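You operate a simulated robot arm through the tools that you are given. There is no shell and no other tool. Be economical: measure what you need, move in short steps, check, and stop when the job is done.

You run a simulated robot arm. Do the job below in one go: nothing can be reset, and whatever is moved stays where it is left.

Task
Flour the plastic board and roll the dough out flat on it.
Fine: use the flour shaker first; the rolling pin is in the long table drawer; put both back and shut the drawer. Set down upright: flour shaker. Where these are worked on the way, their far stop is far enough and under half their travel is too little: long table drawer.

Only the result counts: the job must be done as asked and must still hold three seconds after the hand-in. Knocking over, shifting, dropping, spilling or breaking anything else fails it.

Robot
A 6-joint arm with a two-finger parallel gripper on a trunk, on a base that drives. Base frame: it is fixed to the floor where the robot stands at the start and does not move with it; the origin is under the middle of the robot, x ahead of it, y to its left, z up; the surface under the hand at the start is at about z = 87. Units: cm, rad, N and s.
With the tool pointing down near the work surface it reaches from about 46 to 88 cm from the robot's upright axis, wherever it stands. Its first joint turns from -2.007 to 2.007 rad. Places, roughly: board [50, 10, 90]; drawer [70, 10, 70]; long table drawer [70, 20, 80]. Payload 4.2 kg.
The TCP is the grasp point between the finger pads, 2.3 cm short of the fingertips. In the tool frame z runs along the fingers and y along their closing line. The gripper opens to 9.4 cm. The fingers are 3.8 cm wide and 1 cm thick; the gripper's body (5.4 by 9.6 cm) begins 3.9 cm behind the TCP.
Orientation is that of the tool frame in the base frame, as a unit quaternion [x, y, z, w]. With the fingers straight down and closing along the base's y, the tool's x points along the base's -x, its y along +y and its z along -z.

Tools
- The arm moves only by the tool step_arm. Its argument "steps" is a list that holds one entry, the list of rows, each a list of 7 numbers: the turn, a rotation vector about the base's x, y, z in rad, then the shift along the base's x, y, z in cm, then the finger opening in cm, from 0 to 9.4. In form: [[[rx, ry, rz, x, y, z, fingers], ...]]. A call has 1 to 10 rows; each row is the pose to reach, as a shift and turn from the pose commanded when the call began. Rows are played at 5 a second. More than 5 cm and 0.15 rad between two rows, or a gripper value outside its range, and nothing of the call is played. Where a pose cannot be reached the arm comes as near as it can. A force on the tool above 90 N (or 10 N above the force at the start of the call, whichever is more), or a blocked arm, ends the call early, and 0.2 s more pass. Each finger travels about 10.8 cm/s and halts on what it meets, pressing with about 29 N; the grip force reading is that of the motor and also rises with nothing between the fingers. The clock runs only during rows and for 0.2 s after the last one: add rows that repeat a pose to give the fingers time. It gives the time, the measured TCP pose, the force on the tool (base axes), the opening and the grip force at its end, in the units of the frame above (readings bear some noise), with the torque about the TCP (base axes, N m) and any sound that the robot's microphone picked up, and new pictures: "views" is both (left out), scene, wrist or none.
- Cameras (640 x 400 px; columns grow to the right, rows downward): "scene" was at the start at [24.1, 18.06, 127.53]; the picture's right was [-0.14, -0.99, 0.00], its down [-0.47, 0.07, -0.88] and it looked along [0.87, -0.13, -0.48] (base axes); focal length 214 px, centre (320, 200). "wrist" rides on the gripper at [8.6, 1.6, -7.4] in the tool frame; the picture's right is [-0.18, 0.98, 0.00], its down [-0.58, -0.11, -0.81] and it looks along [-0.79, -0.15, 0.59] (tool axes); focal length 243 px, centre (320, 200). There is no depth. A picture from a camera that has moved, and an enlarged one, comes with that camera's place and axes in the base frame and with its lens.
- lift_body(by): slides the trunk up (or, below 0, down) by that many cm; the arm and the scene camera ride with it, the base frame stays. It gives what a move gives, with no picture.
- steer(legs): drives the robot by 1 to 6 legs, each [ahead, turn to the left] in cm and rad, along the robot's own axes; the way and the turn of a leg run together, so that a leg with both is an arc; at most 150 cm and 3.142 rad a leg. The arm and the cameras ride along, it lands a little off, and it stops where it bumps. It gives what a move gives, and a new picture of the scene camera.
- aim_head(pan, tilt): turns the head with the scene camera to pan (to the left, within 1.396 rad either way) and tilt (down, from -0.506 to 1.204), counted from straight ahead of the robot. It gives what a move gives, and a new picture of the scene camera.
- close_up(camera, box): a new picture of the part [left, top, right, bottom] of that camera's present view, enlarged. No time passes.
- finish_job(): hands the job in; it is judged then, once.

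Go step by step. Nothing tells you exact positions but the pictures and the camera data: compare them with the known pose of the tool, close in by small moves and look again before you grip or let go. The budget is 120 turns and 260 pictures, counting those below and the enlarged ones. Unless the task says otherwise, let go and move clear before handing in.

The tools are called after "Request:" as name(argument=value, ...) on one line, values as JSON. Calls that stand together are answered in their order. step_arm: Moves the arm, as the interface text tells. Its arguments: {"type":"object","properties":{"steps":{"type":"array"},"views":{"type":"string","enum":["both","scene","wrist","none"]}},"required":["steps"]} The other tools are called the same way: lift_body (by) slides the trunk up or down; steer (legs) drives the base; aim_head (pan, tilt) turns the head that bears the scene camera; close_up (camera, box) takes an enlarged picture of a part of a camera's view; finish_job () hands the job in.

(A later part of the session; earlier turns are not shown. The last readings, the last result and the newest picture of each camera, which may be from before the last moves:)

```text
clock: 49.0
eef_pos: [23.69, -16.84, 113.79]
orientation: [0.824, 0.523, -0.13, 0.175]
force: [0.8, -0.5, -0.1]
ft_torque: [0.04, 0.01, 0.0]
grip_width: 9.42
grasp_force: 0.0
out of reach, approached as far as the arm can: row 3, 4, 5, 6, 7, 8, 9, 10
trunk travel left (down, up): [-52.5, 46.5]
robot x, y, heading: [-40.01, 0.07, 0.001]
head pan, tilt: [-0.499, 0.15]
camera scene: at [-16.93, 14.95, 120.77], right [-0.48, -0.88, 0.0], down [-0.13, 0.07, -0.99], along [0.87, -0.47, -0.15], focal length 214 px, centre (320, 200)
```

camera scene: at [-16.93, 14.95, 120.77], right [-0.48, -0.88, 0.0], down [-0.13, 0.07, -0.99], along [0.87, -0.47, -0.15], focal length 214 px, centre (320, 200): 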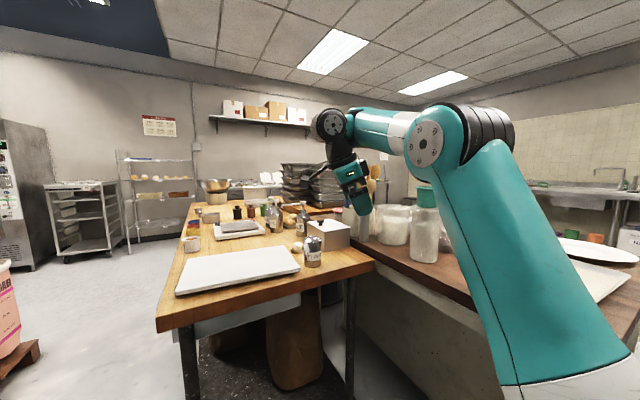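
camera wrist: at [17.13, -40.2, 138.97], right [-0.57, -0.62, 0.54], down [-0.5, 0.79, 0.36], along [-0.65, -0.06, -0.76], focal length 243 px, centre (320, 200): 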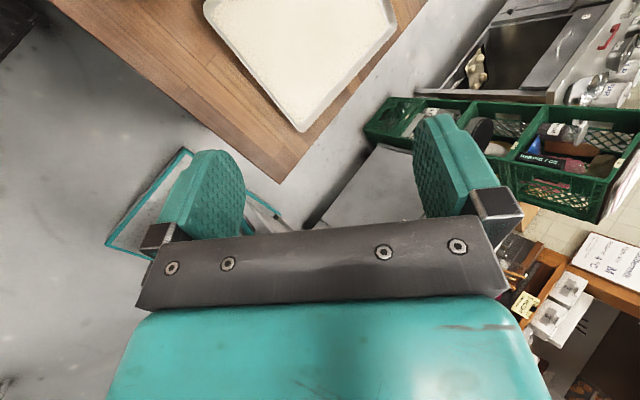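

It follows: the tool is tilted to the right now. I'll continue to outward.

Request:
step_arm(steps=[[[0, 0, 0.145, 1.3, 0, 0, 9.4], [0, 0, 0.29, 2.6, 0.4, 0, 9.4], [0, 0, 0.435, 3.9, 0.9, 0, 9.4], [0, 0, 0.58, 5.1, 1.5, 0, 9.4], [0, 0, 0.725, 6.2, 2.3, 0, 9.4], [0, 0, 0.87, 7.1, 3.3, 0, 9.4], [0, 0, 1.015, 7.9, 4.4, 0, 9.4], [0, 0, 1.16, 8.5, 5.6, 0, 9.4], [0, 0, 1.305, 9, 6.8, 0, 9.4], [0, 0, 1.45, 9.2, 8.2, 0, 9.4]]], views="scene")

```text
clock: 51.2
eef_pos: [2.91, 27.67, 113.08]
orientation: [0.36, 0.907, -0.003, 0.217]
force: [-1.0, 0.7, -0.8]
ft_torque: [-0.03, -0.04, 0.04]
grip_width: 9.41
grasp_force: 0.0
out of reach, approached as far as the arm can: row 1, 2, 3, 4, 5, 6, 7, 8, 9, 10
trunk travel left (down, up): [-52.5, 46.5]
robot x, y, heading: [-39.94, -0.08, -0.003]
head pan, tilt: [-0.499, 0.15]
camera scene: at [-16.96, 14.94, 120.78], right [-0.48, -0.88, 0.0], down [-0.13, 0.07, -0.99], along [0.87, -0.47, -0.15], focal length 214 px, centre (320, 200)
```

scene: 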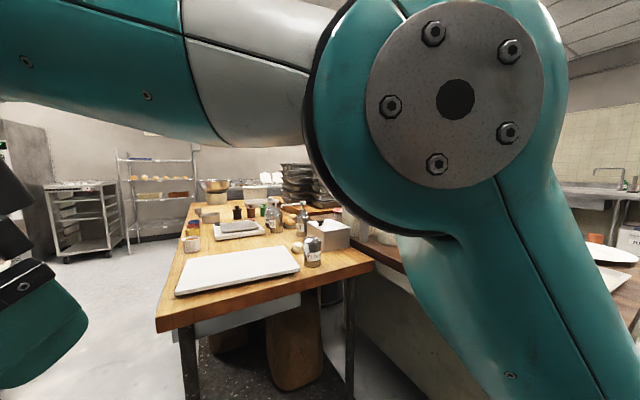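

The base joint swung left to follow. I'll pull the hand back to the front, keeping this tilt, to force the wrist round.

Request:
step_arm(steps=[[[0, 0, 0, 0, 0, 0, 9.4], [0, 0, 0, 0, 0, 0, 9.4]]], views="none")

Request:
step_arm(steps=[[[0, 0, 0, 2, -3, 0, 9.4], [0, 0, 0, 4, -6, 0, 9.4], [0, 0, 0, 6, -9, 0, 9.4], [0, 0, 0, 8, -12, 0, 9.4], [0, 0, 0, 10, -15, 0, 9.4], [0, 0, 0, 12, -18, 0, 9.4], [0, 0, 0, 14, -21, 0, 9.4], [0, 0, 0, 16, -24, 0, 9.4], [0, 0, 0, 18, -27, 0, 9.4], [0, 0, 0, 20, -28, 0, 9.4]]], views="scene")

```text
clock: 51.8
eef_pos: [3.02, 27.64, 113.0]
orientation: [0.359, 0.908, -0.004, 0.218]
force: [0.4, 0.8, 0.5]
ft_torque: [0.01, 0.01, 0.03]
grip_width: 9.4
grasp_force: 0.1
trunk travel left (down, up): [-52.5, 46.5]
robot x, y, heading: [-40.15, -0.06, 0.004]
head pan, tilt: [-0.499, 0.15]
```

```text
clock: 54.0
eef_pos: [0.36, 22.57, 115.8]
orientation: [0.361, 0.907, -0.004, 0.217]
force: [0.7, 0.0, -0.2]
ft_torque: [-0.04, 0.01, 0.03]
grip_width: 9.42
grasp_force: 0.1
out of reach, approached as far as the arm can: row 1, 2, 3, 4, 5, 6, 7, 8, 9, 10
trunk travel left (down, up): [-52.5, 46.5]
robot x, y, heading: [-40.12, -0.42, -0.002]
head pan, tilt: [-0.499, 0.15]
camera scene: at [-16.93, 14.96, 120.77], right [-0.48, -0.88, 0.0], down [-0.13, 0.07, -0.99], along [0.87, -0.47, -0.15], focal length 214 px, centre (320, 200)
```

scene: 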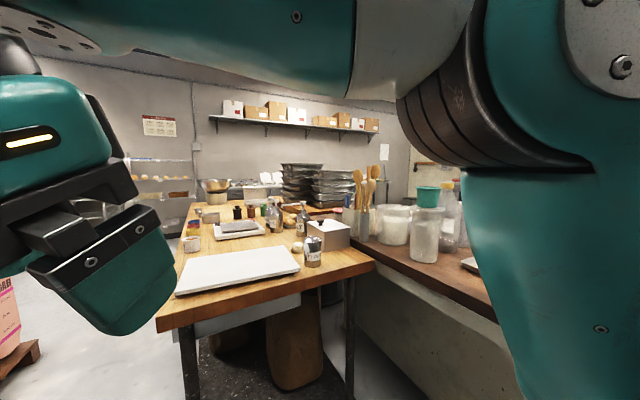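

It's stuck at a wrist limit on the right side. I'll go the other way round: back to inward, then left, then outward.

Request:
step_arm(steps=[[[0, 0, -0.145, 0, -1.5, 0, 9.4], [0, 0, -0.29, 0, -3, 0, 9.4], [0, 0, -0.435, 0, -4.5, 0, 9.4], [0, 0, -0.58, 0, -6, 0, 9.4], [0, 0, -0.725, 0, -7.5, 0, 9.4], [0, 0, -0.87, 0, -9, 0, 9.4], [0, 0, -1.015, 0, -10.5, 0, 9.4], [0, 0, -1.16, 0, -12, 0, 9.4], [0, 0, -1.305, 0, -13.5, 0, 9.4], [0, 0, -1.45, 0, -15, 0, 9.4]]], views="none")

Request:
step_arm(steps=[[[0, 0, -0.14, -1, 0.5, 0, 9.4], [0, 0, -0.28, -2, 1, 0, 9.4], [0, 0, -0.42, -3, 1.5, 0, 9.4], [0, 0, -0.56, -4, 2, 0, 9.4], [0, 0, -0.7, -5, 3, 0, 9.4], [0, 0, -0.84, -6, 4, 0, 9.4], [0, 0, -0.98, -7, 5, 0, 9.4], [0, 0, -1.12, -8, 6, 0, 9.4], [0, 0, -1.26, -8.5, 7, 0, 9.4], [0, 0, -1.4, -9, 8, 0, 9.4]]], views="none")

Request:
step_arm(steps=[[[0, 0, -0.145, 0.1, 1.3, 0, 9.4], [0, 0, -0.29, 0.4, 2.7, 0, 9.4], [0, 0, -0.435, 0.9, 3.9, 0, 9.4], [0, 0, -0.58, 1.5, 5.1, 0, 9.4], [0, 0, -0.725, 2.3, 6.2, 0, 9.4], [0, 0, -0.87, 3.3, 7.1, 0, 9.4], [0, 0, -1.015, 4.4, 7.9, 0, 9.4], [0, 0, -1.16, 5.6, 8.5, 0, 9.4], [0, 0, -1.305, 6.8, 9, 0, 9.4], [0, 0, -1.45, 8.2, 9.2, 0, 9.4]]], views="scene")

```text
clock: 56.2
eef_pos: [0.34, 7.51, 115.79]
orientation: [0.872, 0.44, -0.147, 0.159]
force: [-0.3, -0.4, -0.8]
ft_torque: [0.02, 0.01, -0.01]
grip_width: 9.43
grasp_force: 0.0
out of reach, approached as far as the arm can: row 3, 4, 5, 6, 7, 8
trunk travel left (down, up): [-52.5, 46.5]
robot x, y, heading: [-40.15, 0.16, 0.002]
head pan, tilt: [-0.499, 0.15]
```

```text
clock: 58.4
eef_pos: [-8.77, 15.58, 116.07]
orientation: [0.95, -0.225, -0.215, 0.027]
force: [-1.1, -0.3, 0.2]
ft_torque: [0.02, -0.01, 0.0]
grip_width: 9.41
grasp_force: 0.0
trunk travel left (down, up): [-52.5, 46.5]
robot x, y, heading: [-40.3, 0.05, 0.0]
head pan, tilt: [-0.499, 0.15]
```

```text
clock: 60.6
eef_pos: [1.33, 27.13, 122.87]
orientation: [-0.562, 0.799, 0.179, 0.122]
force: [-1.0, -0.5, -0.2]
ft_torque: [0.0, 0.0, 0.01]
grip_width: 9.41
grasp_force: 0.0
out of reach, approached as far as the arm can: row 2, 3, 4, 5, 6, 7, 8, 9, 10
trunk travel left (down, up): [-52.5, 46.5]
robot x, y, heading: [-40.19, 0.1, 0.005]
head pan, tilt: [-0.499, 0.15]
camera scene: at [-16.93, 14.95, 120.77], right [-0.48, -0.88, 0.0], down [-0.13, 0.07, -0.99], along [0.87, -0.47, -0.15], focal length 214 px, centre (320, 200)
```

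scene: 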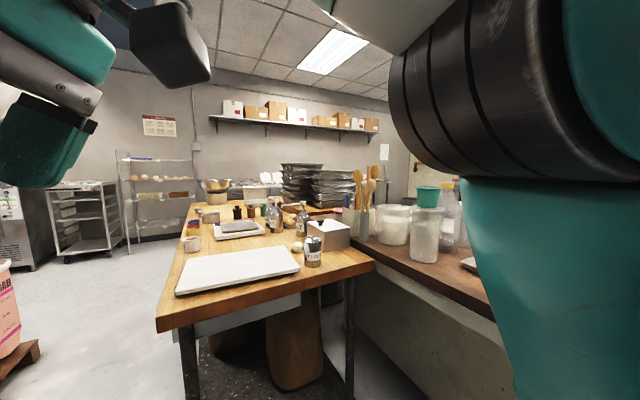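

The tilt is now left and slightly outward relative to the arm. I'll continue around while moving to the front.

Request:
step_arm(steps=[[[0, 0, -0.145, 2.5, -2.5, -0.8, 9.4], [0, 0, -0.29, 5, -5, -1.6, 9.4], [0, 0, -0.435, 7.5, -7.5, -2.4, 9.4], [0, 0, -0.58, 10, -10, -3.2, 9.4], [0, 0, -0.725, 12.5, -12.5, -4, 9.4], [0, 0, -0.87, 15, -15, -4.8, 9.4], [0, 0, -1.015, 17.5, -17.5, -5.6, 9.4], [0, 0, -1.16, 20, -20, -6.4, 9.4], [0, 0, -1.305, 22.5, -22.5, -7.2, 9.4], [0, 0, -1.45, 25, -25, -8, 9.4]]], views="scene")

```text
clock: 62.8
eef_pos: [28.56, 3.08, 119.56]
orientation: [0.109, 0.97, 0.053, 0.21]
force: [-0.3, 0.5, -1.1]
ft_torque: [-0.04, 0.02, 0.01]
grip_width: 9.4
grasp_force: 0.1
out of reach, approached as far as the arm can: row 1, 2, 3, 4, 5, 6, 7, 8, 9, 10
trunk travel left (down, up): [-52.5, 46.5]
robot x, y, heading: [-40.23, 0.03, 0.005]
head pan, tilt: [-0.499, 0.15]
camera scene: at [-16.97, 14.96, 120.78], right [-0.48, -0.88, 0.0], down [-0.13, 0.07, -0.99], along [0.87, -0.47, -0.15], focal length 214 px, centre (320, 200)
```

scene: 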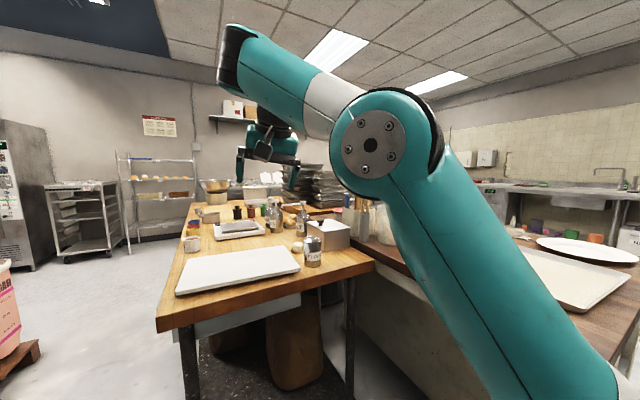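

The wrist block now sits on the other side of the forearm. I'll test whether the hand can now go down.

Request:
step_arm(steps=[[[0, 0, 0, 0, 0, -3, 9.4], [0, 0, 0, 0, 0, -6, 9.4], [0, 0, 0, 0, 0, -9, 9.4], [0, 0, 0, 0, 0, -12, 9.4], [0, 0, 0, 0, 0, -15, 9.4], [0, 0, 0, 0, 0, -15, 9.4]]], views="scene")

```text
clock: 64.2
eef_pos: [36.81, 5.81, 111.87]
orientation: [0.108, 0.97, 0.053, 0.21]
force: [0.4, -0.8, 0.8]
ft_torque: [0.02, 0.01, 0.0]
grip_width: 9.37
grasp_force: 0.1
out of reach, approached as far as the arm can: row 1, 2, 3, 4, 5, 6
trunk travel left (down, up): [-52.5, 46.5]
robot x, y, heading: [-40.14, -0.23, -0.001]
head pan, tilt: [-0.499, 0.15]
camera scene: at [-16.94, 14.96, 120.77], right [-0.48, -0.88, 0.0], down [-0.13, 0.07, -0.99], along [0.87, -0.47, -0.15], focal length 214 px, centre (320, 200)
```

scene: 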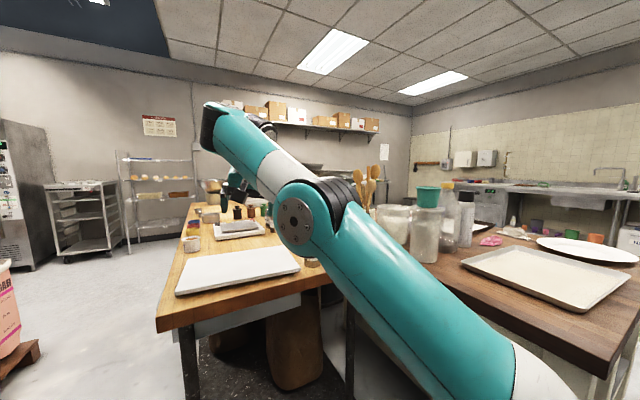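

Testing the other direction: retract toward the robot with the same outward tilt, to see if the elbow goes up.

Request:
step_arm(steps=[[[0, 0, 0, -3, 0, 1, 9.4], [0, 0, 0, -6, 0, 1, 9.4], [0, 0, 0, -9, 0, 1, 9.4], [0, 0, 0, -12, 0, 1, 9.4], [0, 0, 0, -15, 0, 1, 9.4], [0, 0, 0, -18, 0, 1, 9.4], [0, 0, 0, -18, 0, 1, 9.4]]], views="scene")

```text
clock: 65.8
eef_pos: [18.6, 6.1, 113.22]
orientation: [0.109, 0.969, 0.055, 0.214]
force: [0.0, -0.9, 0.9]
ft_torque: [0.02, -0.05, 0.0]
grip_width: 9.38
grasp_force: 0.0
out of reach, approached as far as the arm can: row 1, 2, 3, 4, 5
trunk travel left (down, up): [-52.5, 46.5]
robot x, y, heading: [-40.26, -0.21, 0.005]
head pan, tilt: [-0.499, 0.15]
camera scene: at [-17.0, 14.91, 120.79], right [-0.48, -0.88, 0.0], down [-0.13, 0.07, -0.99], along [0.87, -0.47, -0.15], focal length 214 px, centre (320, 200)
```

scene: 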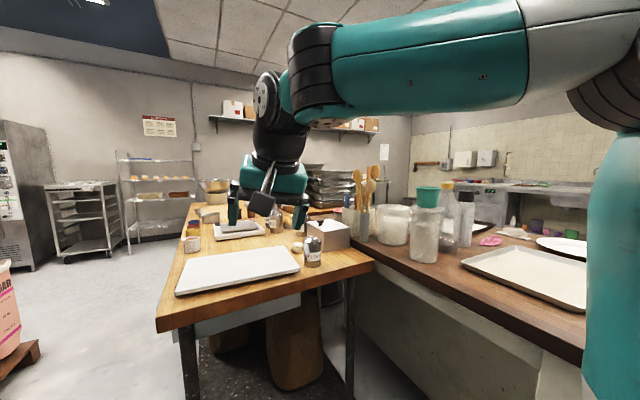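

Reached: elbow up, tool tilted outward, wrist block on its proper side. Now I roll the hand half a turn about its own axis so the camera comes on top.

Request:
step_arm(steps=[[[0.061, 0.009, -0.131, 0, 0, 0, 9.4], [0.122, 0.018, -0.262, 0, 0, 0, 9.4], [0.183, 0.027, -0.393, 0, 0, 0, 9.4], [0.244, 0.036, -0.524, 0, 0, 0, 9.4], [0.305, 0.045, -0.655, 0, 0, 0, 9.4], [0.366, 0.054, -0.786, 0, 0, 0, 9.4], [0.427, 0.063, -0.917, 0, 0, 0, 9.4], [0.488, 0.072, -1.048, 0, 0, 0, 9.4], [0.549, 0.081, -1.179, 0, 0, 0, 9.4], [0.61, 0.09, -1.31, 0, 0, 0, 9.4]]], views="none")

Request:
step_arm(steps=[[[0.061, 0.009, -0.131, 0, 0, 0, 9.4], [0.122, 0.018, -0.262, 0, 0, 0, 9.4], [0.183, 0.027, -0.393, 0, 0, 0, 9.4], [0.244, 0.036, -0.524, 0, 0, 0, 9.4], [0.305, 0.045, -0.655, 0, 0, 0, 9.4], [0.366, 0.054, -0.786, 0, 0, 0, 9.4], [0.427, 0.063, -0.917, 0, 0, 0, 9.4], [0.488, 0.072, -1.048, 0, 0, 0, 9.4], [0.549, 0.081, -1.179, 0, 0, 0, 9.4], [0.61, 0.09, -1.31, 0, 0, 0, 9.4]]], views="scene")

```text
clock: 68.0
eef_pos: [18.66, 5.96, 112.97]
orientation: [0.725, 0.655, 0.18, 0.118]
force: [-0.4, -0.4, -0.4]
ft_torque: [0.02, 0.02, 0.03]
grip_width: 9.4
grasp_force: 0.1
trunk travel left (down, up): [-52.5, 46.5]
robot x, y, heading: [-40.05, -0.48, 0.002]
head pan, tilt: [-0.499, 0.15]
```

```text
clock: 70.2
eef_pos: [19.15, 6.72, 119.14]
orientation: [0.977, 0.012, 0.213, -0.021]
force: [0.1, -1.0, -0.3]
ft_torque: [-0.01, -0.03, 0.0]
grip_width: 9.42
grasp_force: 0.1
out of reach, approached as far as the arm can: row 8, 9, 10
trunk travel left (down, up): [-52.5, 46.5]
robot x, y, heading: [-39.96, 0.14, 0.002]
head pan, tilt: [-0.499, 0.15]
camera scene: at [-16.94, 14.94, 120.77], right [-0.48, -0.88, 0.0], down [-0.13, 0.07, -0.99], along [0.87, -0.47, -0.15], focal length 214 px, centre (320, 200)
```

scene: 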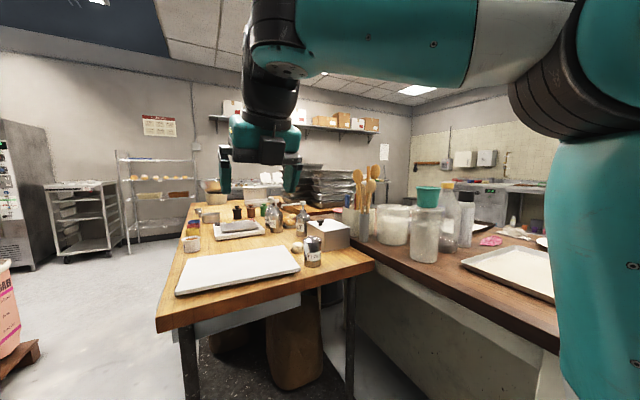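

The half roll sits just at the last joint's limit. Better: grip with the camera below, since the shaker is near the table's edge and the camera will hang in front of the edge, then roll to invert. I roll back.

Request:
step_arm(steps=[[[-0.061, -0.009, 0.131, 0, 0, 0, 9.4], [-0.122, -0.018, 0.262, 0, 0, 0, 9.4], [-0.183, -0.027, 0.393, 0, 0, 0, 9.4], [-0.244, -0.036, 0.524, 0, 0, -1, 9.4], [-0.305, -0.045, 0.655, 0, -1, -2, 9.4], [-0.366, -0.054, 0.786, 0, -2, -3, 9.4], [-0.427, -0.063, 0.917, 0, -3, -4, 9.4], [-0.488, -0.072, 1.048, 0, -4, -5, 9.4], [-0.549, -0.081, 1.179, 0, -5, -5, 9.4], [-0.61, -0.09, 1.31, 0, -6, -5, 9.4]]], views="none")

Request:
step_arm(steps=[[[-0.061, -0.009, 0.131, 0, -1, 0, 9.4], [-0.122, -0.018, 0.262, 0, -2, 0, 9.4], [-0.183, -0.027, 0.393, 0, -3, 0, 9.4], [-0.244, -0.036, 0.524, 0, -4, 0, 9.4], [-0.305, -0.045, 0.655, 0, -5, 0, 9.4], [-0.366, -0.054, 0.786, 0, -6, 0, 9.4], [-0.427, -0.063, 0.917, 0, -7, 0, 9.4], [-0.488, -0.072, 1.048, 0, -8, 0, 9.4], [-0.549, -0.081, 1.179, 0, -8, 0, 9.4], [-0.61, -0.09, 1.31, 0, -8, 0, 9.4]]], views="scene")

```text
clock: 72.4
eef_pos: [19.15, 0.82, 114.0]
orientation: [0.722, 0.657, 0.178, 0.12]
force: [0.2, 0.6, 0.3]
ft_torque: [0.03, -0.01, 0.01]
grip_width: 9.41
grasp_force: 0.0
trunk travel left (down, up): [-52.5, 46.5]
robot x, y, heading: [-39.97, -0.21, 0.004]
head pan, tilt: [-0.499, 0.15]
```

```text
clock: 74.6
eef_pos: [19.14, -7.27, 114.14]
orientation: [0.107, 0.97, 0.053, 0.211]
force: [0.7, 0.1, 0.7]
ft_torque: [0.01, 0.01, -0.01]
grip_width: 9.4
grasp_force: 0.0
trunk travel left (down, up): [-52.5, 46.5]
robot x, y, heading: [-40.35, -0.31, -0.001]
head pan, tilt: [-0.499, 0.15]
camera scene: at [-16.93, 14.95, 120.77], right [-0.48, -0.88, 0.0], down [-0.13, 0.07, -0.99], along [0.87, -0.47, -0.15], focal length 214 px, centre (320, 200)
```

scene: 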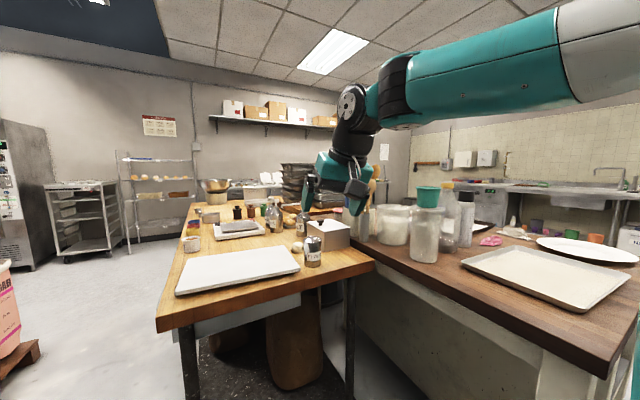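

All is reachable in this configuration. Now I pitch to the gripping attitude (25° below horizontal, bearing -0.2) and move to a point 14 cm behind the shaker, still high.

Request:
step_arm(steps=[[[-0.0463, -0.1128, -0.0108, 2, -1, -1, 9.4], [-0.0926, -0.2256, -0.0216, 4.5, -2, -2, 9.4], [-0.1389, -0.3384, -0.0324, 7, -3, -4, 9.4], [-0.1852, -0.4512, -0.0432, 9.5, -4.5, -6, 9.4], [-0.2315, -0.564, -0.054, 12, -6, -8, 9.4], [-0.2778, -0.6768, -0.0648, 14, -7, -10, 9.4], [-0.2778, -0.6768, -0.0648, 15.5, -7.4, -13, 9.4], [-0.2778, -0.6768, -0.0648, 15.5, -7.4, -14, 9.4], [-0.2778, -0.6768, -0.0648, 15.5, -7.4, -14, 9.4]]])

```text
clock: 76.6
eef_pos: [34.61, -14.55, 100.18]
orientation: [0.085, 0.84, -0.053, 0.534]
force: [-0.2, -0.4, 0.7]
ft_torque: [0.01, 0.02, 0.0]
grip_width: 9.38
grasp_force: 0.1
trunk travel left (down, up): [-52.5, 46.5]
robot x, y, heading: [-40.44, 0.02, 0.001]
head pan, tilt: [-0.499, 0.15]
camera scene: at [-16.93, 14.95, 120.77], right [-0.48, -0.88, 0.0], down [-0.13, 0.07, -0.99], along [0.87, -0.47, -0.15], focal length 214 px, centre (320, 200)
camera wrist: at [24.82, -10.83, 95.42], right [0.27, 0.95, 0.17], down [-0.5, -0.01, 0.87], along [0.82, -0.32, 0.47], focal length 243 px, centre (320, 200)
```

scene: 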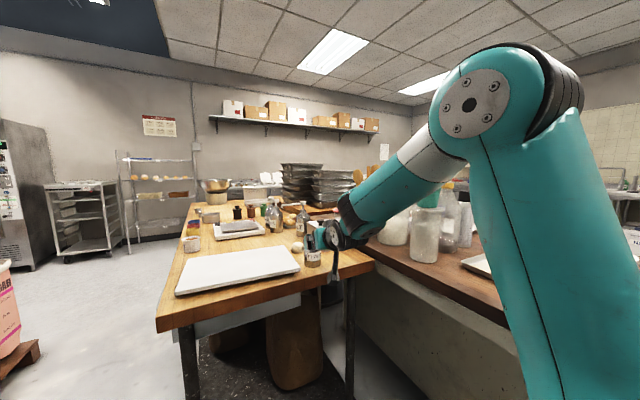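
wrist: 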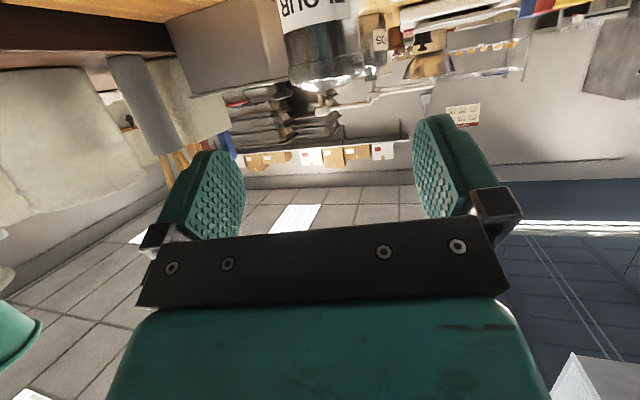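

The line-up is right (the shaker's axis is about (48.3, -17.4)). To keep the camera clear of the table edge I steepen to 40° and lower to z = 93.5 behind the shaker.

Request:
step_arm(steps=[[[0.026, 0.129, 0, 0, -0.1, -1, 9.4], [0.052, 0.257, 0, 0, -0.2, -3, 9.4], [0.052, 0.257, 0, 0.5, -0.3, -5.5, 9.4], [0.052, 0.257, 0, 1, -0.4, -6.7, 9.4], [0.052, 0.257, 0, 1, -0.4, -6.7, 9.4]]])

Request:
aim_head(pan=-0.45, tilt=0.35)

Request:
close_up(camera="scene", box=[240, 120, 400, 220])

```text
clock: 77.8
eef_pos: [35.54, -15.1, 93.45]
orientation: [0.092, 0.902, -0.041, 0.419]
force: [-0.4, 0.4, -0.2]
ft_torque: [0.01, 0.05, -0.03]
grip_width: 9.39
grasp_force: 0.0
trunk travel left (down, up): [-52.5, 46.5]
robot x, y, heading: [-39.93, 0.21, -0.004]
head pan, tilt: [-0.499, 0.15]
camera scene: at [-16.93, 14.95, 120.77], right [-0.48, -0.88, 0.0], down [-0.13, 0.07, -0.99], along [0.87, -0.47, -0.15], focal length 214 px, centre (320, 200)
camera wrist: at [25.01, -11.06, 91.59], right [0.31, 0.94, 0.14], down [-0.26, -0.06, 0.96], along [0.91, -0.34, 0.22], focal length 243 px, centre (320, 200)
```

scene: 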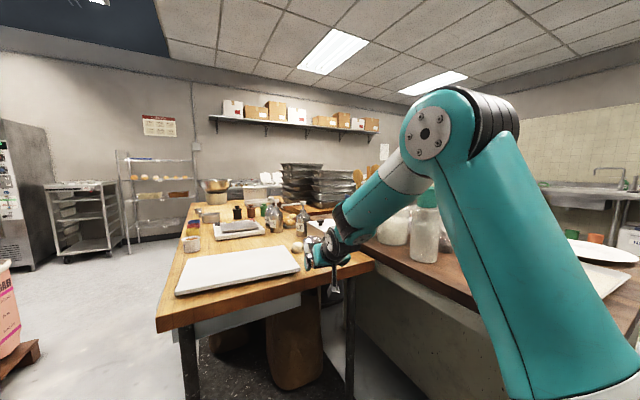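
wrist: 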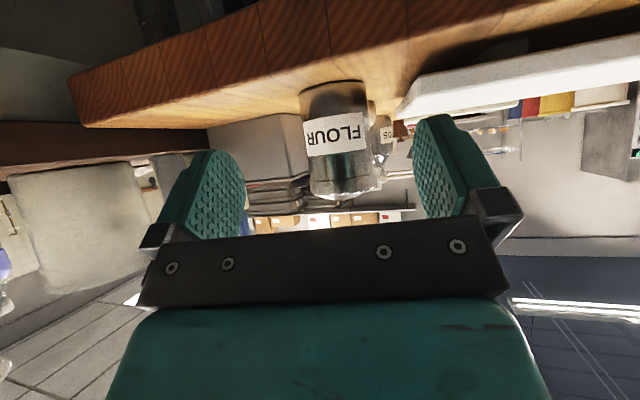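

```text
clock: 78.5
eef_pos: [35.55, -14.9, 93.53]
orientation: [0.091, 0.902, -0.041, 0.42]
force: [-0.1, -0.9, -0.6]
ft_torque: [-0.01, -0.04, -0.01]
grip_width: 9.4
grasp_force: 0.0
trunk travel left (down, up): [-52.5, 46.5]
robot x, y, heading: [-40.23, -0.28, 0.005]
head pan, tilt: [-0.45, 0.351]
camera scene: at [-16.69, 15.33, 118.9], right [-0.43, -0.9, 0.0], down [-0.31, 0.15, -0.94], along [0.85, -0.41, -0.34], focal length 214 px, centre (320, 200)
```

scene: 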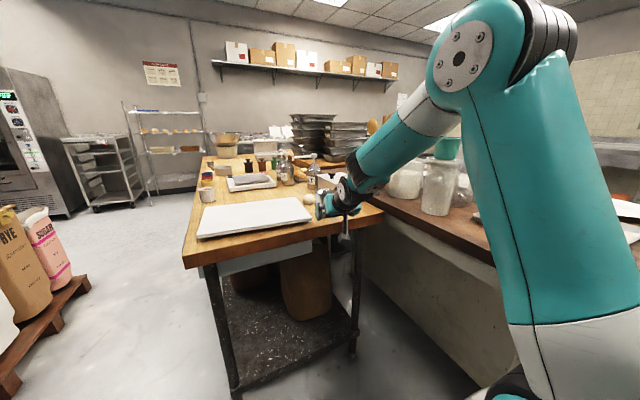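

```text
4.00 times, centred on (320, 170) of scene
camera zoom: at [-16.69, 15.33, 118.9], right [-0.43, -0.9, 0.0], down [-0.31, 0.15, -0.94], along [0.85, -0.41, -0.34], focal length 858 px, centre (320, 320)
```

zoom: 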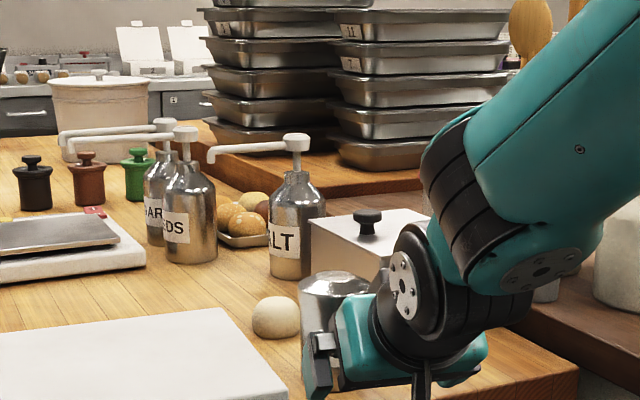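

The shaker lies straight ahead of the open fingers. I advance most of the way and look.

Request:
step_arm(steps=[[[0, 0, 0, 2.5, -0.4, 0, 9.4], [0, 0, 0, 5, -0.8, 0, 9.4], [0, 0, 0, 7.5, -1.3, 0, 9.4], [0, 0, 0, 9, -1.6, 0, 9.4], [0, 0, 0, 9, -1.6, 0, 9.4]]])

Request:
close_up(camera="scene", box=[270, 140, 398, 220])

```text
clock: 79.7
eef_pos: [44.63, -16.6, 93.41]
orientation: [0.092, 0.902, -0.042, 0.42]
force: [0.1, 0.3, -0.6]
ft_torque: [-0.02, 0.0, 0.0]
grip_width: 9.39
grasp_force: 0.1
trunk travel left (down, up): [-52.5, 46.5]
robot x, y, heading: [-40.02, -0.14, 0.004]
head pan, tilt: [-0.45, 0.351]
camera scene: at [-16.69, 15.34, 118.9], right [-0.43, -0.9, 0.0], down [-0.31, 0.15, -0.94], along [0.85, -0.41, -0.34], focal length 214 px, centre (320, 200)
camera wrist: at [34.02, -12.72, 91.56], right [0.31, 0.94, 0.14], down [-0.26, -0.06, 0.96], along [0.91, -0.34, 0.22], focal length 243 px, centre (320, 200)
```

scene: 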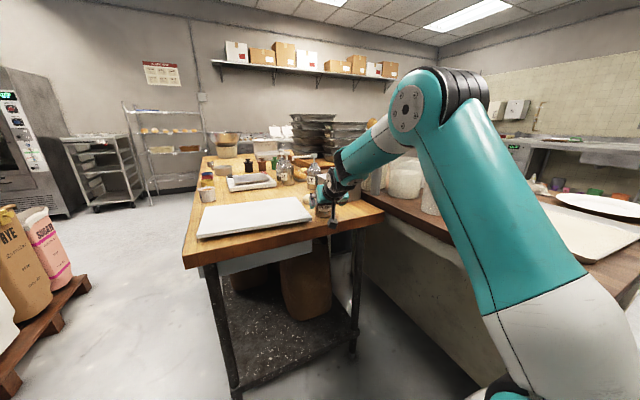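
wrist: 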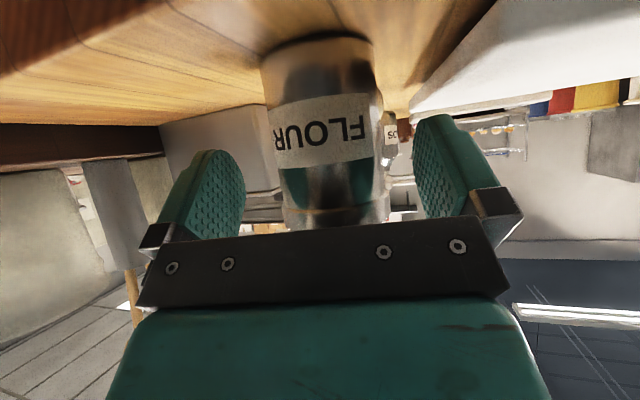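

```text
5.00 times, centred on (334, 180) of scene
camera zoom: at [-16.69, 15.34, 118.9], right [-0.43, -0.9, 0.0], down [-0.31, 0.15, -0.94], along [0.85, -0.41, -0.34], focal length 1072 px, centre (250, 300)
```

zoom: 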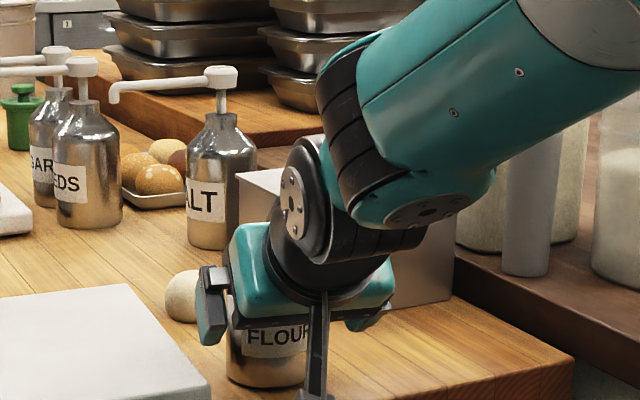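

Well centred. I advance the last 2.8 cm and close the fingers.

Request:
step_arm(steps=[[[0, 0, 0, 1.4, -0.15, 0, 9.4], [0, 0, 0, 2.8, -0.3, 0, 9.4], [0, 0, 0, 2.8, -0.3, 0, 8], [0, 0, 0, 2.8, -0.3, 0, 6.5], [0, 0, 0, 2.8, -0.3, 0, 5], [0, 0, 0, 2.8, -0.3, 0, 5], [0, 0, 0, 2.8, -0.3, 0, 5]]])

```text
clock: 81.3
eef_pos: [47.47, -17.03, 93.56]
orientation: [0.092, 0.902, -0.041, 0.42]
force: [0.2, -1.4, 0.4]
ft_torque: [-0.11, 0.05, 0.01]
grip_width: 6.16
grasp_force: 28.3
trunk travel left (down, up): [-52.5, 46.5]
robot x, y, heading: [-39.74, 0.0, 0.004]
head pan, tilt: [-0.45, 0.351]
camera scene: at [-16.69, 15.33, 118.9], right [-0.43, -0.9, 0.0], down [-0.31, 0.15, -0.94], along [0.85, -0.41, -0.34], focal length 214 px, centre (320, 200)
camera wrist: at [36.77, -13.01, 91.58], right [0.31, 0.94, 0.14], down [-0.26, -0.06, 0.96], along [0.91, -0.34, 0.22], focal length 243 px, centre (320, 200)
```

scene: 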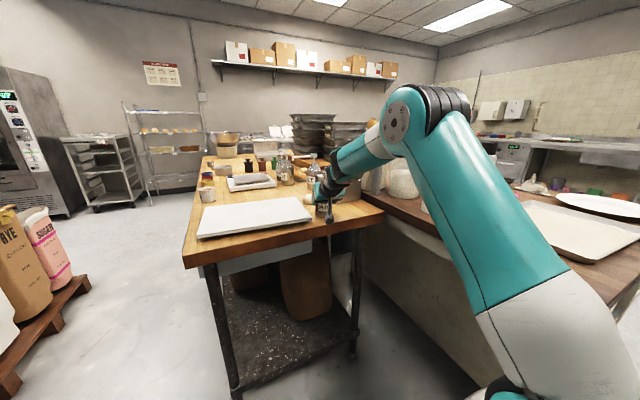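
wrist: 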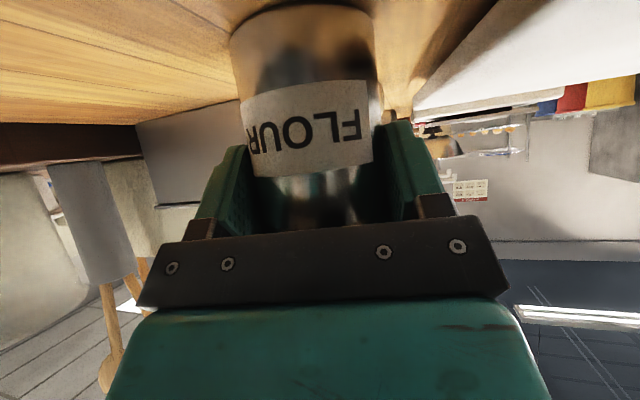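

Gripped (6.2 cm). I lift it straight up and carry it upright to above the board's centre.

Request:
step_arm(steps=[[[0, 0, 0, 0, 0, 2, 5], [0, 0, 0, 0, 0, 5, 5], [0, 0, 0, 0, 0, 9, 5], [0, 0, 0, 0, 1, 13, 5], [0, 0, 0, 0, 4, 16, 5], [0, 0, 0, 1, 8, 18, 5], [0, 0, 0, 2, 12, 18, 5], [0, 0, 0, 3, 16, 18, 5], [0, 0, 0, 4, 20, 18, 5], [0, 0, 0, 4, 20, 18, 5]]])

```text
clock: 83.5
eef_pos: [51.01, 3.34, 111.2]
orientation: [0.092, 0.903, -0.043, 0.418]
force: [-0.3, 0.0, -1.6]
ft_torque: [-0.02, 0.0, 0.04]
grip_width: 6.13
grasp_force: 29.5
out of reach, approached as far as the arm can: row 9, 10
trunk travel left (down, up): [-52.5, 46.5]
robot x, y, heading: [-39.91, -0.08, 0.0]
head pan, tilt: [-0.45, 0.351]
camera scene: at [-16.68, 15.34, 118.89], right [-0.43, -0.9, 0.0], down [-0.31, 0.15, -0.94], along [0.85, -0.41, -0.34], focal length 214 px, centre (320, 200)
camera wrist: at [40.42, 7.25, 109.32], right [0.31, 0.94, 0.14], down [-0.26, -0.06, 0.96], along [0.91, -0.34, 0.22], focal length 243 px, centre (320, 200)
```

scene: 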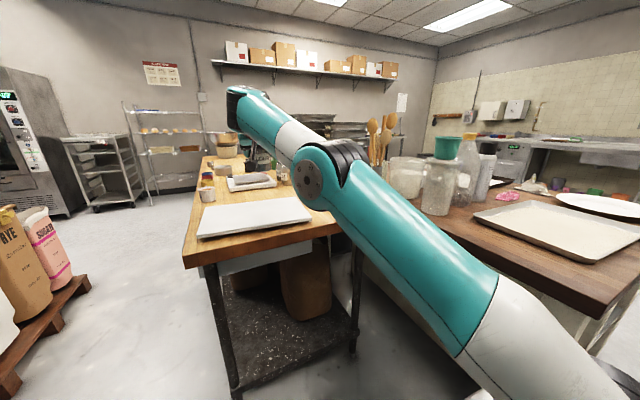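
wrist: 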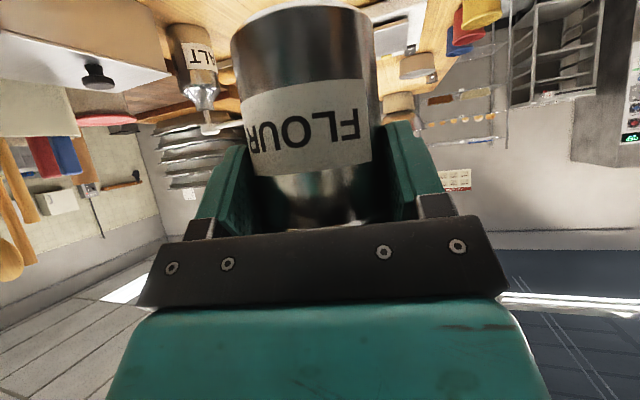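

The arm is at full stretch and changed configuration. I'll drive 14 cm forward, so the hand comes over the board's far half, then retract the hand.

Request:
steer(legs=[[14, 0]])

Request:
step_arm(steps=[[[0, 0, 0, -2, 0, 0, 5], [0, 0, 0, -4, 0, 0, 5], [0, 0, 0, -6, 0, 0, 5], [0, 0, 0, -8, 0, 0, 5], [0, 0, 0, -10, 0, 0, 5], [0, 0, 0, -12, 0, 0, 5], [0, 0, 0, -14, 0, 0, 5], [0, 0, 0, -16, 0, 0, 5], [0, 0, 0, -16, 0, 0, 5]]])

```text
clock: 84.8
eef_pos: [65.11, 3.38, 111.26]
orientation: [0.091, 0.902, -0.041, 0.42]
force: [0.4, 0.1, -1.6]
ft_torque: [-0.03, 0.04, 0.04]
grip_width: 6.11
grasp_force: 29.6
trunk travel left (down, up): [-52.5, 46.5]
robot x, y, heading: [-26.58, 0.07, 0.004]
head pan, tilt: [-0.45, 0.351]
camera scene: at [-2.49, 15.38, 118.89], right [-0.43, -0.9, 0.0], down [-0.31, 0.15, -0.94], along [0.85, -0.41, -0.34], focal length 214 px, centre (320, 200)
```

scene: 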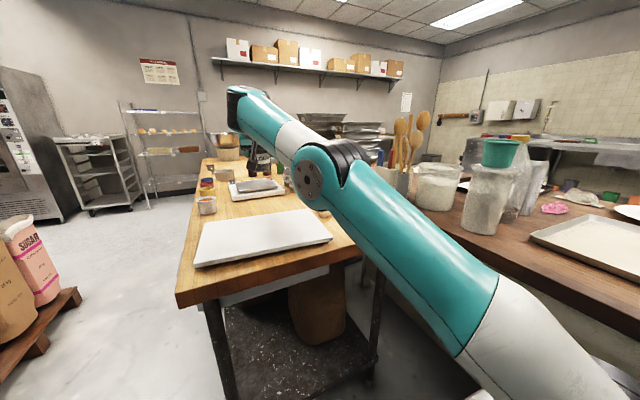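

```text
clock: 86.8
eef_pos: [49.18, 3.38, 111.22]
orientation: [0.092, 0.902, -0.042, 0.42]
force: [0.6, 0.3, -2.1]
ft_torque: [0.0, 0.01, -0.03]
grip_width: 6.1
grasp_force: 28.7
trunk travel left (down, up): [-52.5, 46.5]
robot x, y, heading: [-25.89, 0.57, 0.002]
head pan, tilt: [-0.45, 0.351]
camera scene: at [-2.5, 15.38, 118.89], right [-0.43, -0.9, 0.0], down [-0.31, 0.15, -0.94], along [0.85, -0.41, -0.34], focal length 214 px, centre (320, 200)
camera wrist: at [38.56, 7.25, 109.32], right [0.31, 0.94, 0.14], down [-0.26, -0.06, 0.96], along [0.91, -0.34, 0.22], focal length 243 px, centre (320, 200)
```

scene: 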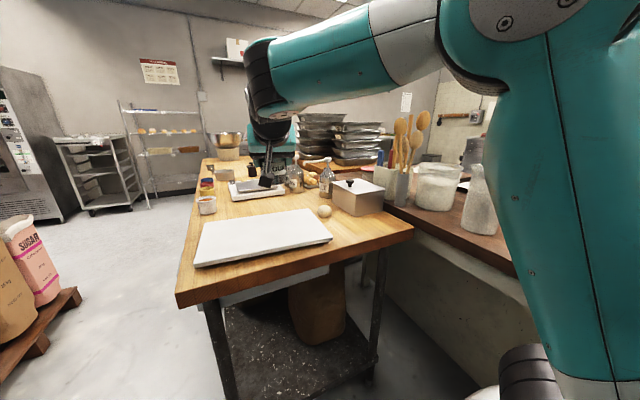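
wrist: 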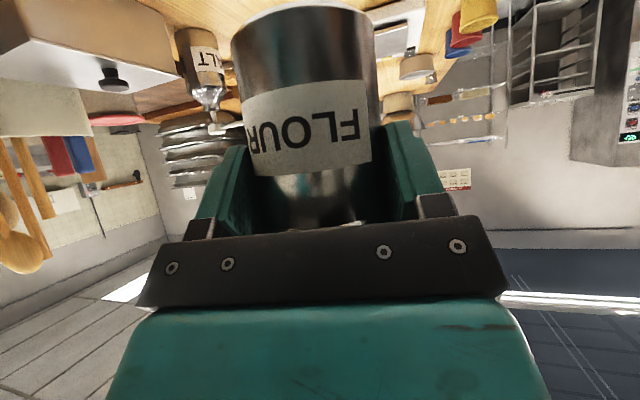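

Reached, with the proper configuration back. Now over the board I pitch the tool level, then roll it to invert the shaker.

Request:
step_arm(steps=[[[-0.0278, -0.1372, 0, 1, 0.3, -1, 5], [-0.0556, -0.2744, 0, 2, 0.6, -2, 5], [-0.0834, -0.4116, 0, 3, 0.9, -3, 5], [-0.1112, -0.5488, 0, 4, 1.2, -4, 5], [-0.139, -0.686, 0, 5, 1.5, -5, 5], [-0.139, -0.686, 0, 5, 1.5, -5, 5]]], views="scene")

```text
clock: 88.2
eef_pos: [54.13, 4.92, 106.19]
orientation: [0.072, 0.703, -0.07, 0.704]
force: [0.0, 0.2, -2.4]
ft_torque: [0.03, 0.05, 0.02]
grip_width: 6.11
grasp_force: 29.1
trunk travel left (down, up): [-52.5, 46.5]
robot x, y, heading: [-26.16, -0.2, 0.002]
head pan, tilt: [-0.45, 0.351]
camera scene: at [-2.5, 15.38, 118.9], right [-0.43, -0.9, 0.0], down [-0.31, 0.15, -0.94], along [0.85, -0.41, -0.34], focal length 214 px, centre (320, 200)
```

scene: 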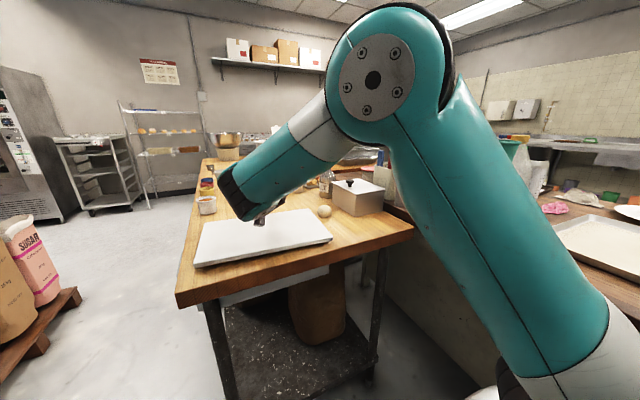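

Level now. I roll the shaker over.

Request:
step_arm(steps=[[[0.1372, -0.028, 0, 0, 0, 0, 5], [0.2744, -0.056, 0, 0, 0, 0, 5], [0.4116, -0.084, 0, 0, 0, 0, 5], [0.5488, -0.112, 0, 0, 0, 0, 5], [0.686, -0.14, 0, 0, 0, 0, 5], [0.8232, -0.168, 0, 0, 0, 0, 5], [0.9604, -0.196, 0, 0, 0, 0, 5], [1.0976, -0.224, 0, 0, 0, 0, 5], [1.2348, -0.252, 0, 0, 0, 0, 5], [1.372, -0.28, 0, 0, 0, 0, 5]]], views="none")

Request:
step_arm(steps=[[[0.1372, -0.028, 0, 0, 0, 0, 5], [0.2744, -0.056, 0, 0, 0, 0, 5], [0.4116, -0.084, 0, 0, 0, 0, 5], [0.5488, -0.112, 0, 0, 0, 0, 5], [0.686, -0.14, 0, 0, 0, 0, 5], [0.8232, -0.168, 0, 0, 0, 0, 5], [0.9604, -0.196, 0, 0, 0, 0, 5], [1.0976, -0.224, 0, 0, 0, 0, 5]]])

```text
clock: 90.4
eef_pos: [54.24, 4.86, 106.15]
orientation: [0.509, 0.491, 0.401, 0.582]
force: [-0.3, 0.5, -2.1]
ft_torque: [0.0, 0.06, 0.0]
grip_width: 6.14
grasp_force: 29.1
trunk travel left (down, up): [-52.5, 46.5]
robot x, y, heading: [-25.43, -0.2, 0.0]
head pan, tilt: [-0.45, 0.351]
```

```text
clock: 92.2
eef_pos: [55.27, 4.76, 107.4]
orientation: [0.693, 0.147, 0.648, 0.281]
force: [-0.7, 0.0, -2.3]
ft_torque: [0.0, 0.08, -0.03]
grip_width: 6.09
grasp_force: 29.5
out of reach, approached as far as the arm can: row 8
trunk travel left (down, up): [-52.5, 46.5]
robot x, y, heading: [-26.06, 0.03, 0.002]
head pan, tilt: [-0.45, 0.351]
camera scene: at [-2.49, 15.39, 118.89], right [-0.43, -0.9, 0.0], down [-0.31, 0.15, -0.94], along [0.85, -0.41, -0.34], focal length 214 px, centre (320, 200)
camera wrist: at [48.83, 9.88, 115.39], right [-0.18, -0.89, 0.42], down [-0.84, -0.08, -0.53], along [0.51, -0.45, -0.73], focal length 243 px, centre (320, 200)
```

scene: 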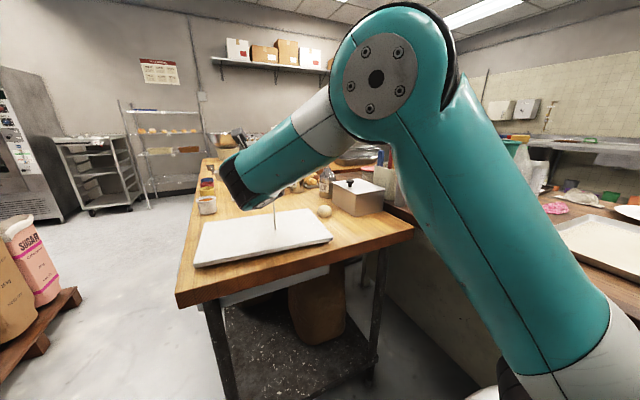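
wrist: 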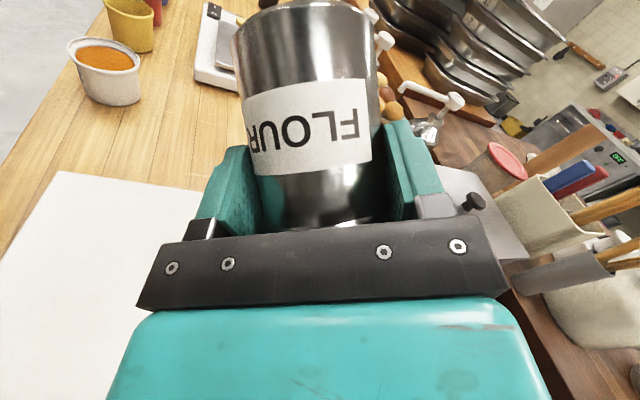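

A thin stream of flour is falling onto the board. I back off the roll limit a touch and shake it about over the board.

Request:
step_arm(steps=[[[-0.1, 0.02, 0, -1, 3, 0, 5], [-0.1, 0.02, 0, -1, 6, 1.5, 5], [-0.1, 0.02, 0, -1, 8, -1, 5], [-0.1, 0.02, 0, -3, 6, 1.5, 5], [-0.1, 0.02, 0, -4, 3, -1, 5], [-0.1, 0.02, 0, -4, 0, 1.5, 5], [-0.1, 0.02, 0, -3, -3, -1, 5], [-0.1, 0.02, 0, -1, -5, 1.5, 5], [-0.1, 0.02, 0, -1, -2, -1, 5], [-0.1, 0.02, 0, -1, 1, 0.5, 5]]])

Request:
close_up(camera="scene", box=[180, 140, 340, 280])

```text
clock: 94.4
eef_pos: [54.24, 5.72, 107.79]
orientation: [0.683, 0.18, 0.634, 0.314]
force: [-0.8, 0.3, -1.5]
ft_torque: [0.02, 0.04, 0.0]
grip_width: 6.08
grasp_force: 29.0
out of reach, approached as far as the arm can: row 5
trunk travel left (down, up): [-52.5, 46.5]
robot x, y, heading: [-26.04, 0.08, 0.004]
head pan, tilt: [-0.45, 0.351]
camera scene: at [-2.49, 15.36, 118.9], right [-0.43, -0.9, 0.0], down [-0.31, 0.15, -0.94], along [0.85, -0.41, -0.34], focal length 214 px, centre (320, 200)
camera wrist: at [47.93, 11.65, 115.41], right [-0.17, -0.84, 0.51], down [-0.85, -0.13, -0.51], along [0.5, -0.52, -0.69], focal length 243 px, centre (320, 200)
```

scene: 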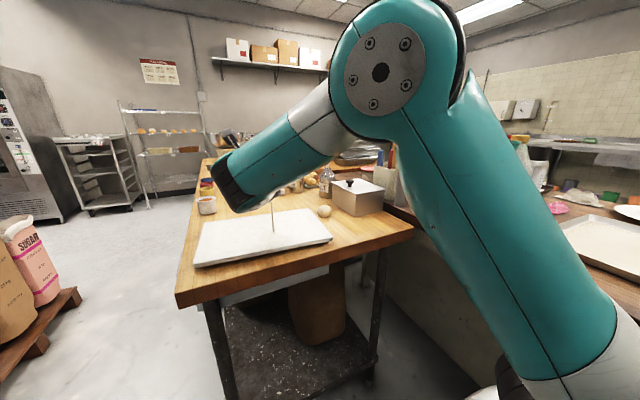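
wrist: 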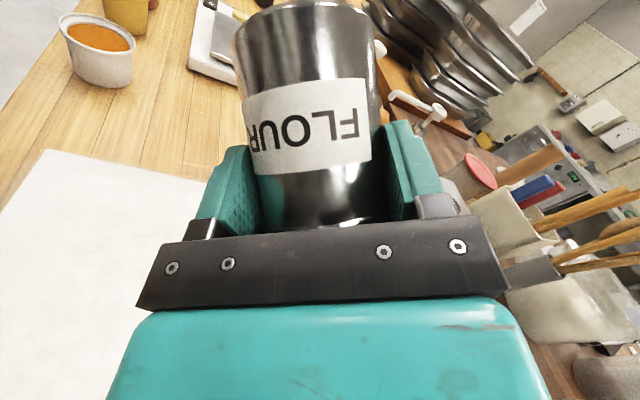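

```text
2.86 times, centred on (260, 210) of scene
camera zoom: at [-2.49, 15.36, 118.9], right [-0.43, -0.9, 0.0], down [-0.31, 0.15, -0.94], along [0.85, -0.41, -0.34], focal length 613 px, centre (491, 171)
```

zoom: 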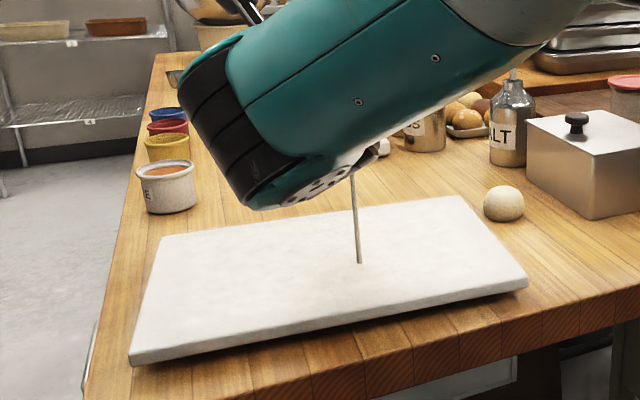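

The board's surface now shows a flour layer. I roll the shaker back upright.

Request:
step_arm(steps=[[[-0.1396, 0.0285, 0, 0, 0, 0, 5], [-0.2792, 0.057, 0, 0, 0, 0, 5], [-0.4188, 0.0855, 0, 0, 0, 0, 5], [-0.5584, 0.114, 0, 0, 0, 0, 5], [-0.698, 0.1425, 0, 0, 0, 0, 5], [-0.8376, 0.171, 0, 0, 0, 0, 5], [-0.9772, 0.1995, 0, 0, 0, 0, 5], [-1.1168, 0.228, 0, 0, 0, 0, 5], [-1.2564, 0.2565, 0, 0, 0, 0, 5], [-1.396, 0.285, 0, 0, 0, 0, 5]]], views="none")

Request:
step_arm(steps=[[[-0.1396, 0.0285, 0, 0, 0, 0, 5], [-0.2792, 0.057, 0, 0, 0, 0, 5], [-0.4188, 0.0855, 0, 0, 0, 0, 5], [-0.5584, 0.114, 0, 0, 0, 0, 5], [-0.698, 0.1425, 0, 0, 0, 0, 5], [-0.8376, 0.171, 0, 0, 0, 0, 5], [-0.977, 0.1995, 0, 0, 0, 0, 5], [-0.977, 0.1995, 0, 0, 0, 0, 5]]])

```text
clock: 96.6
eef_pos: [54.36, 5.79, 107.86]
orientation: [0.398, 0.584, 0.274, 0.652]
force: [-0.7, -0.3, -1.7]
ft_torque: [-0.03, 0.03, -0.01]
grip_width: 6.08
grasp_force: 29.3
trunk travel left (down, up): [-52.5, 46.5]
robot x, y, heading: [-26.0, 0.21, 0.003]
head pan, tilt: [-0.45, 0.351]
```

```text
clock: 98.4
eef_pos: [54.24, 5.73, 107.93]
orientation: [0.07, 0.704, -0.071, 0.703]
force: [0.3, 0.5, -2.2]
ft_torque: [0.0, 0.01, 0.0]
grip_width: 6.09
grasp_force: 29.1
trunk travel left (down, up): [-52.5, 46.5]
robot x, y, heading: [-25.72, -0.05, 0.002]
head pan, tilt: [-0.45, 0.351]
camera scene: at [-2.5, 15.38, 118.9], right [-0.43, -0.9, 0.0], down [-0.31, 0.15, -0.94], along [0.85, -0.41, -0.34], focal length 214 px, centre (320, 200)
camera wrist: at [47.42, 8.8, 99.22], right [0.2, 0.96, 0.18], down [-0.81, 0.06, 0.58], along [0.55, -0.26, 0.79], focal length 243 px, centre (320, 200)
```

scene: 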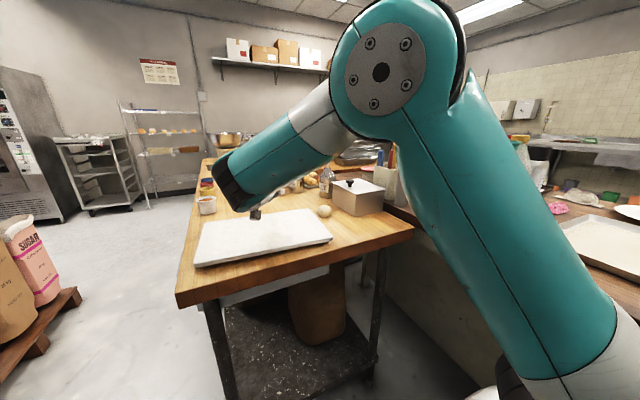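
wrist: 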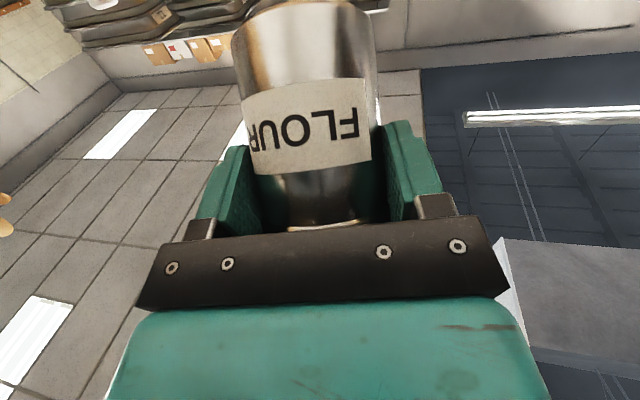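

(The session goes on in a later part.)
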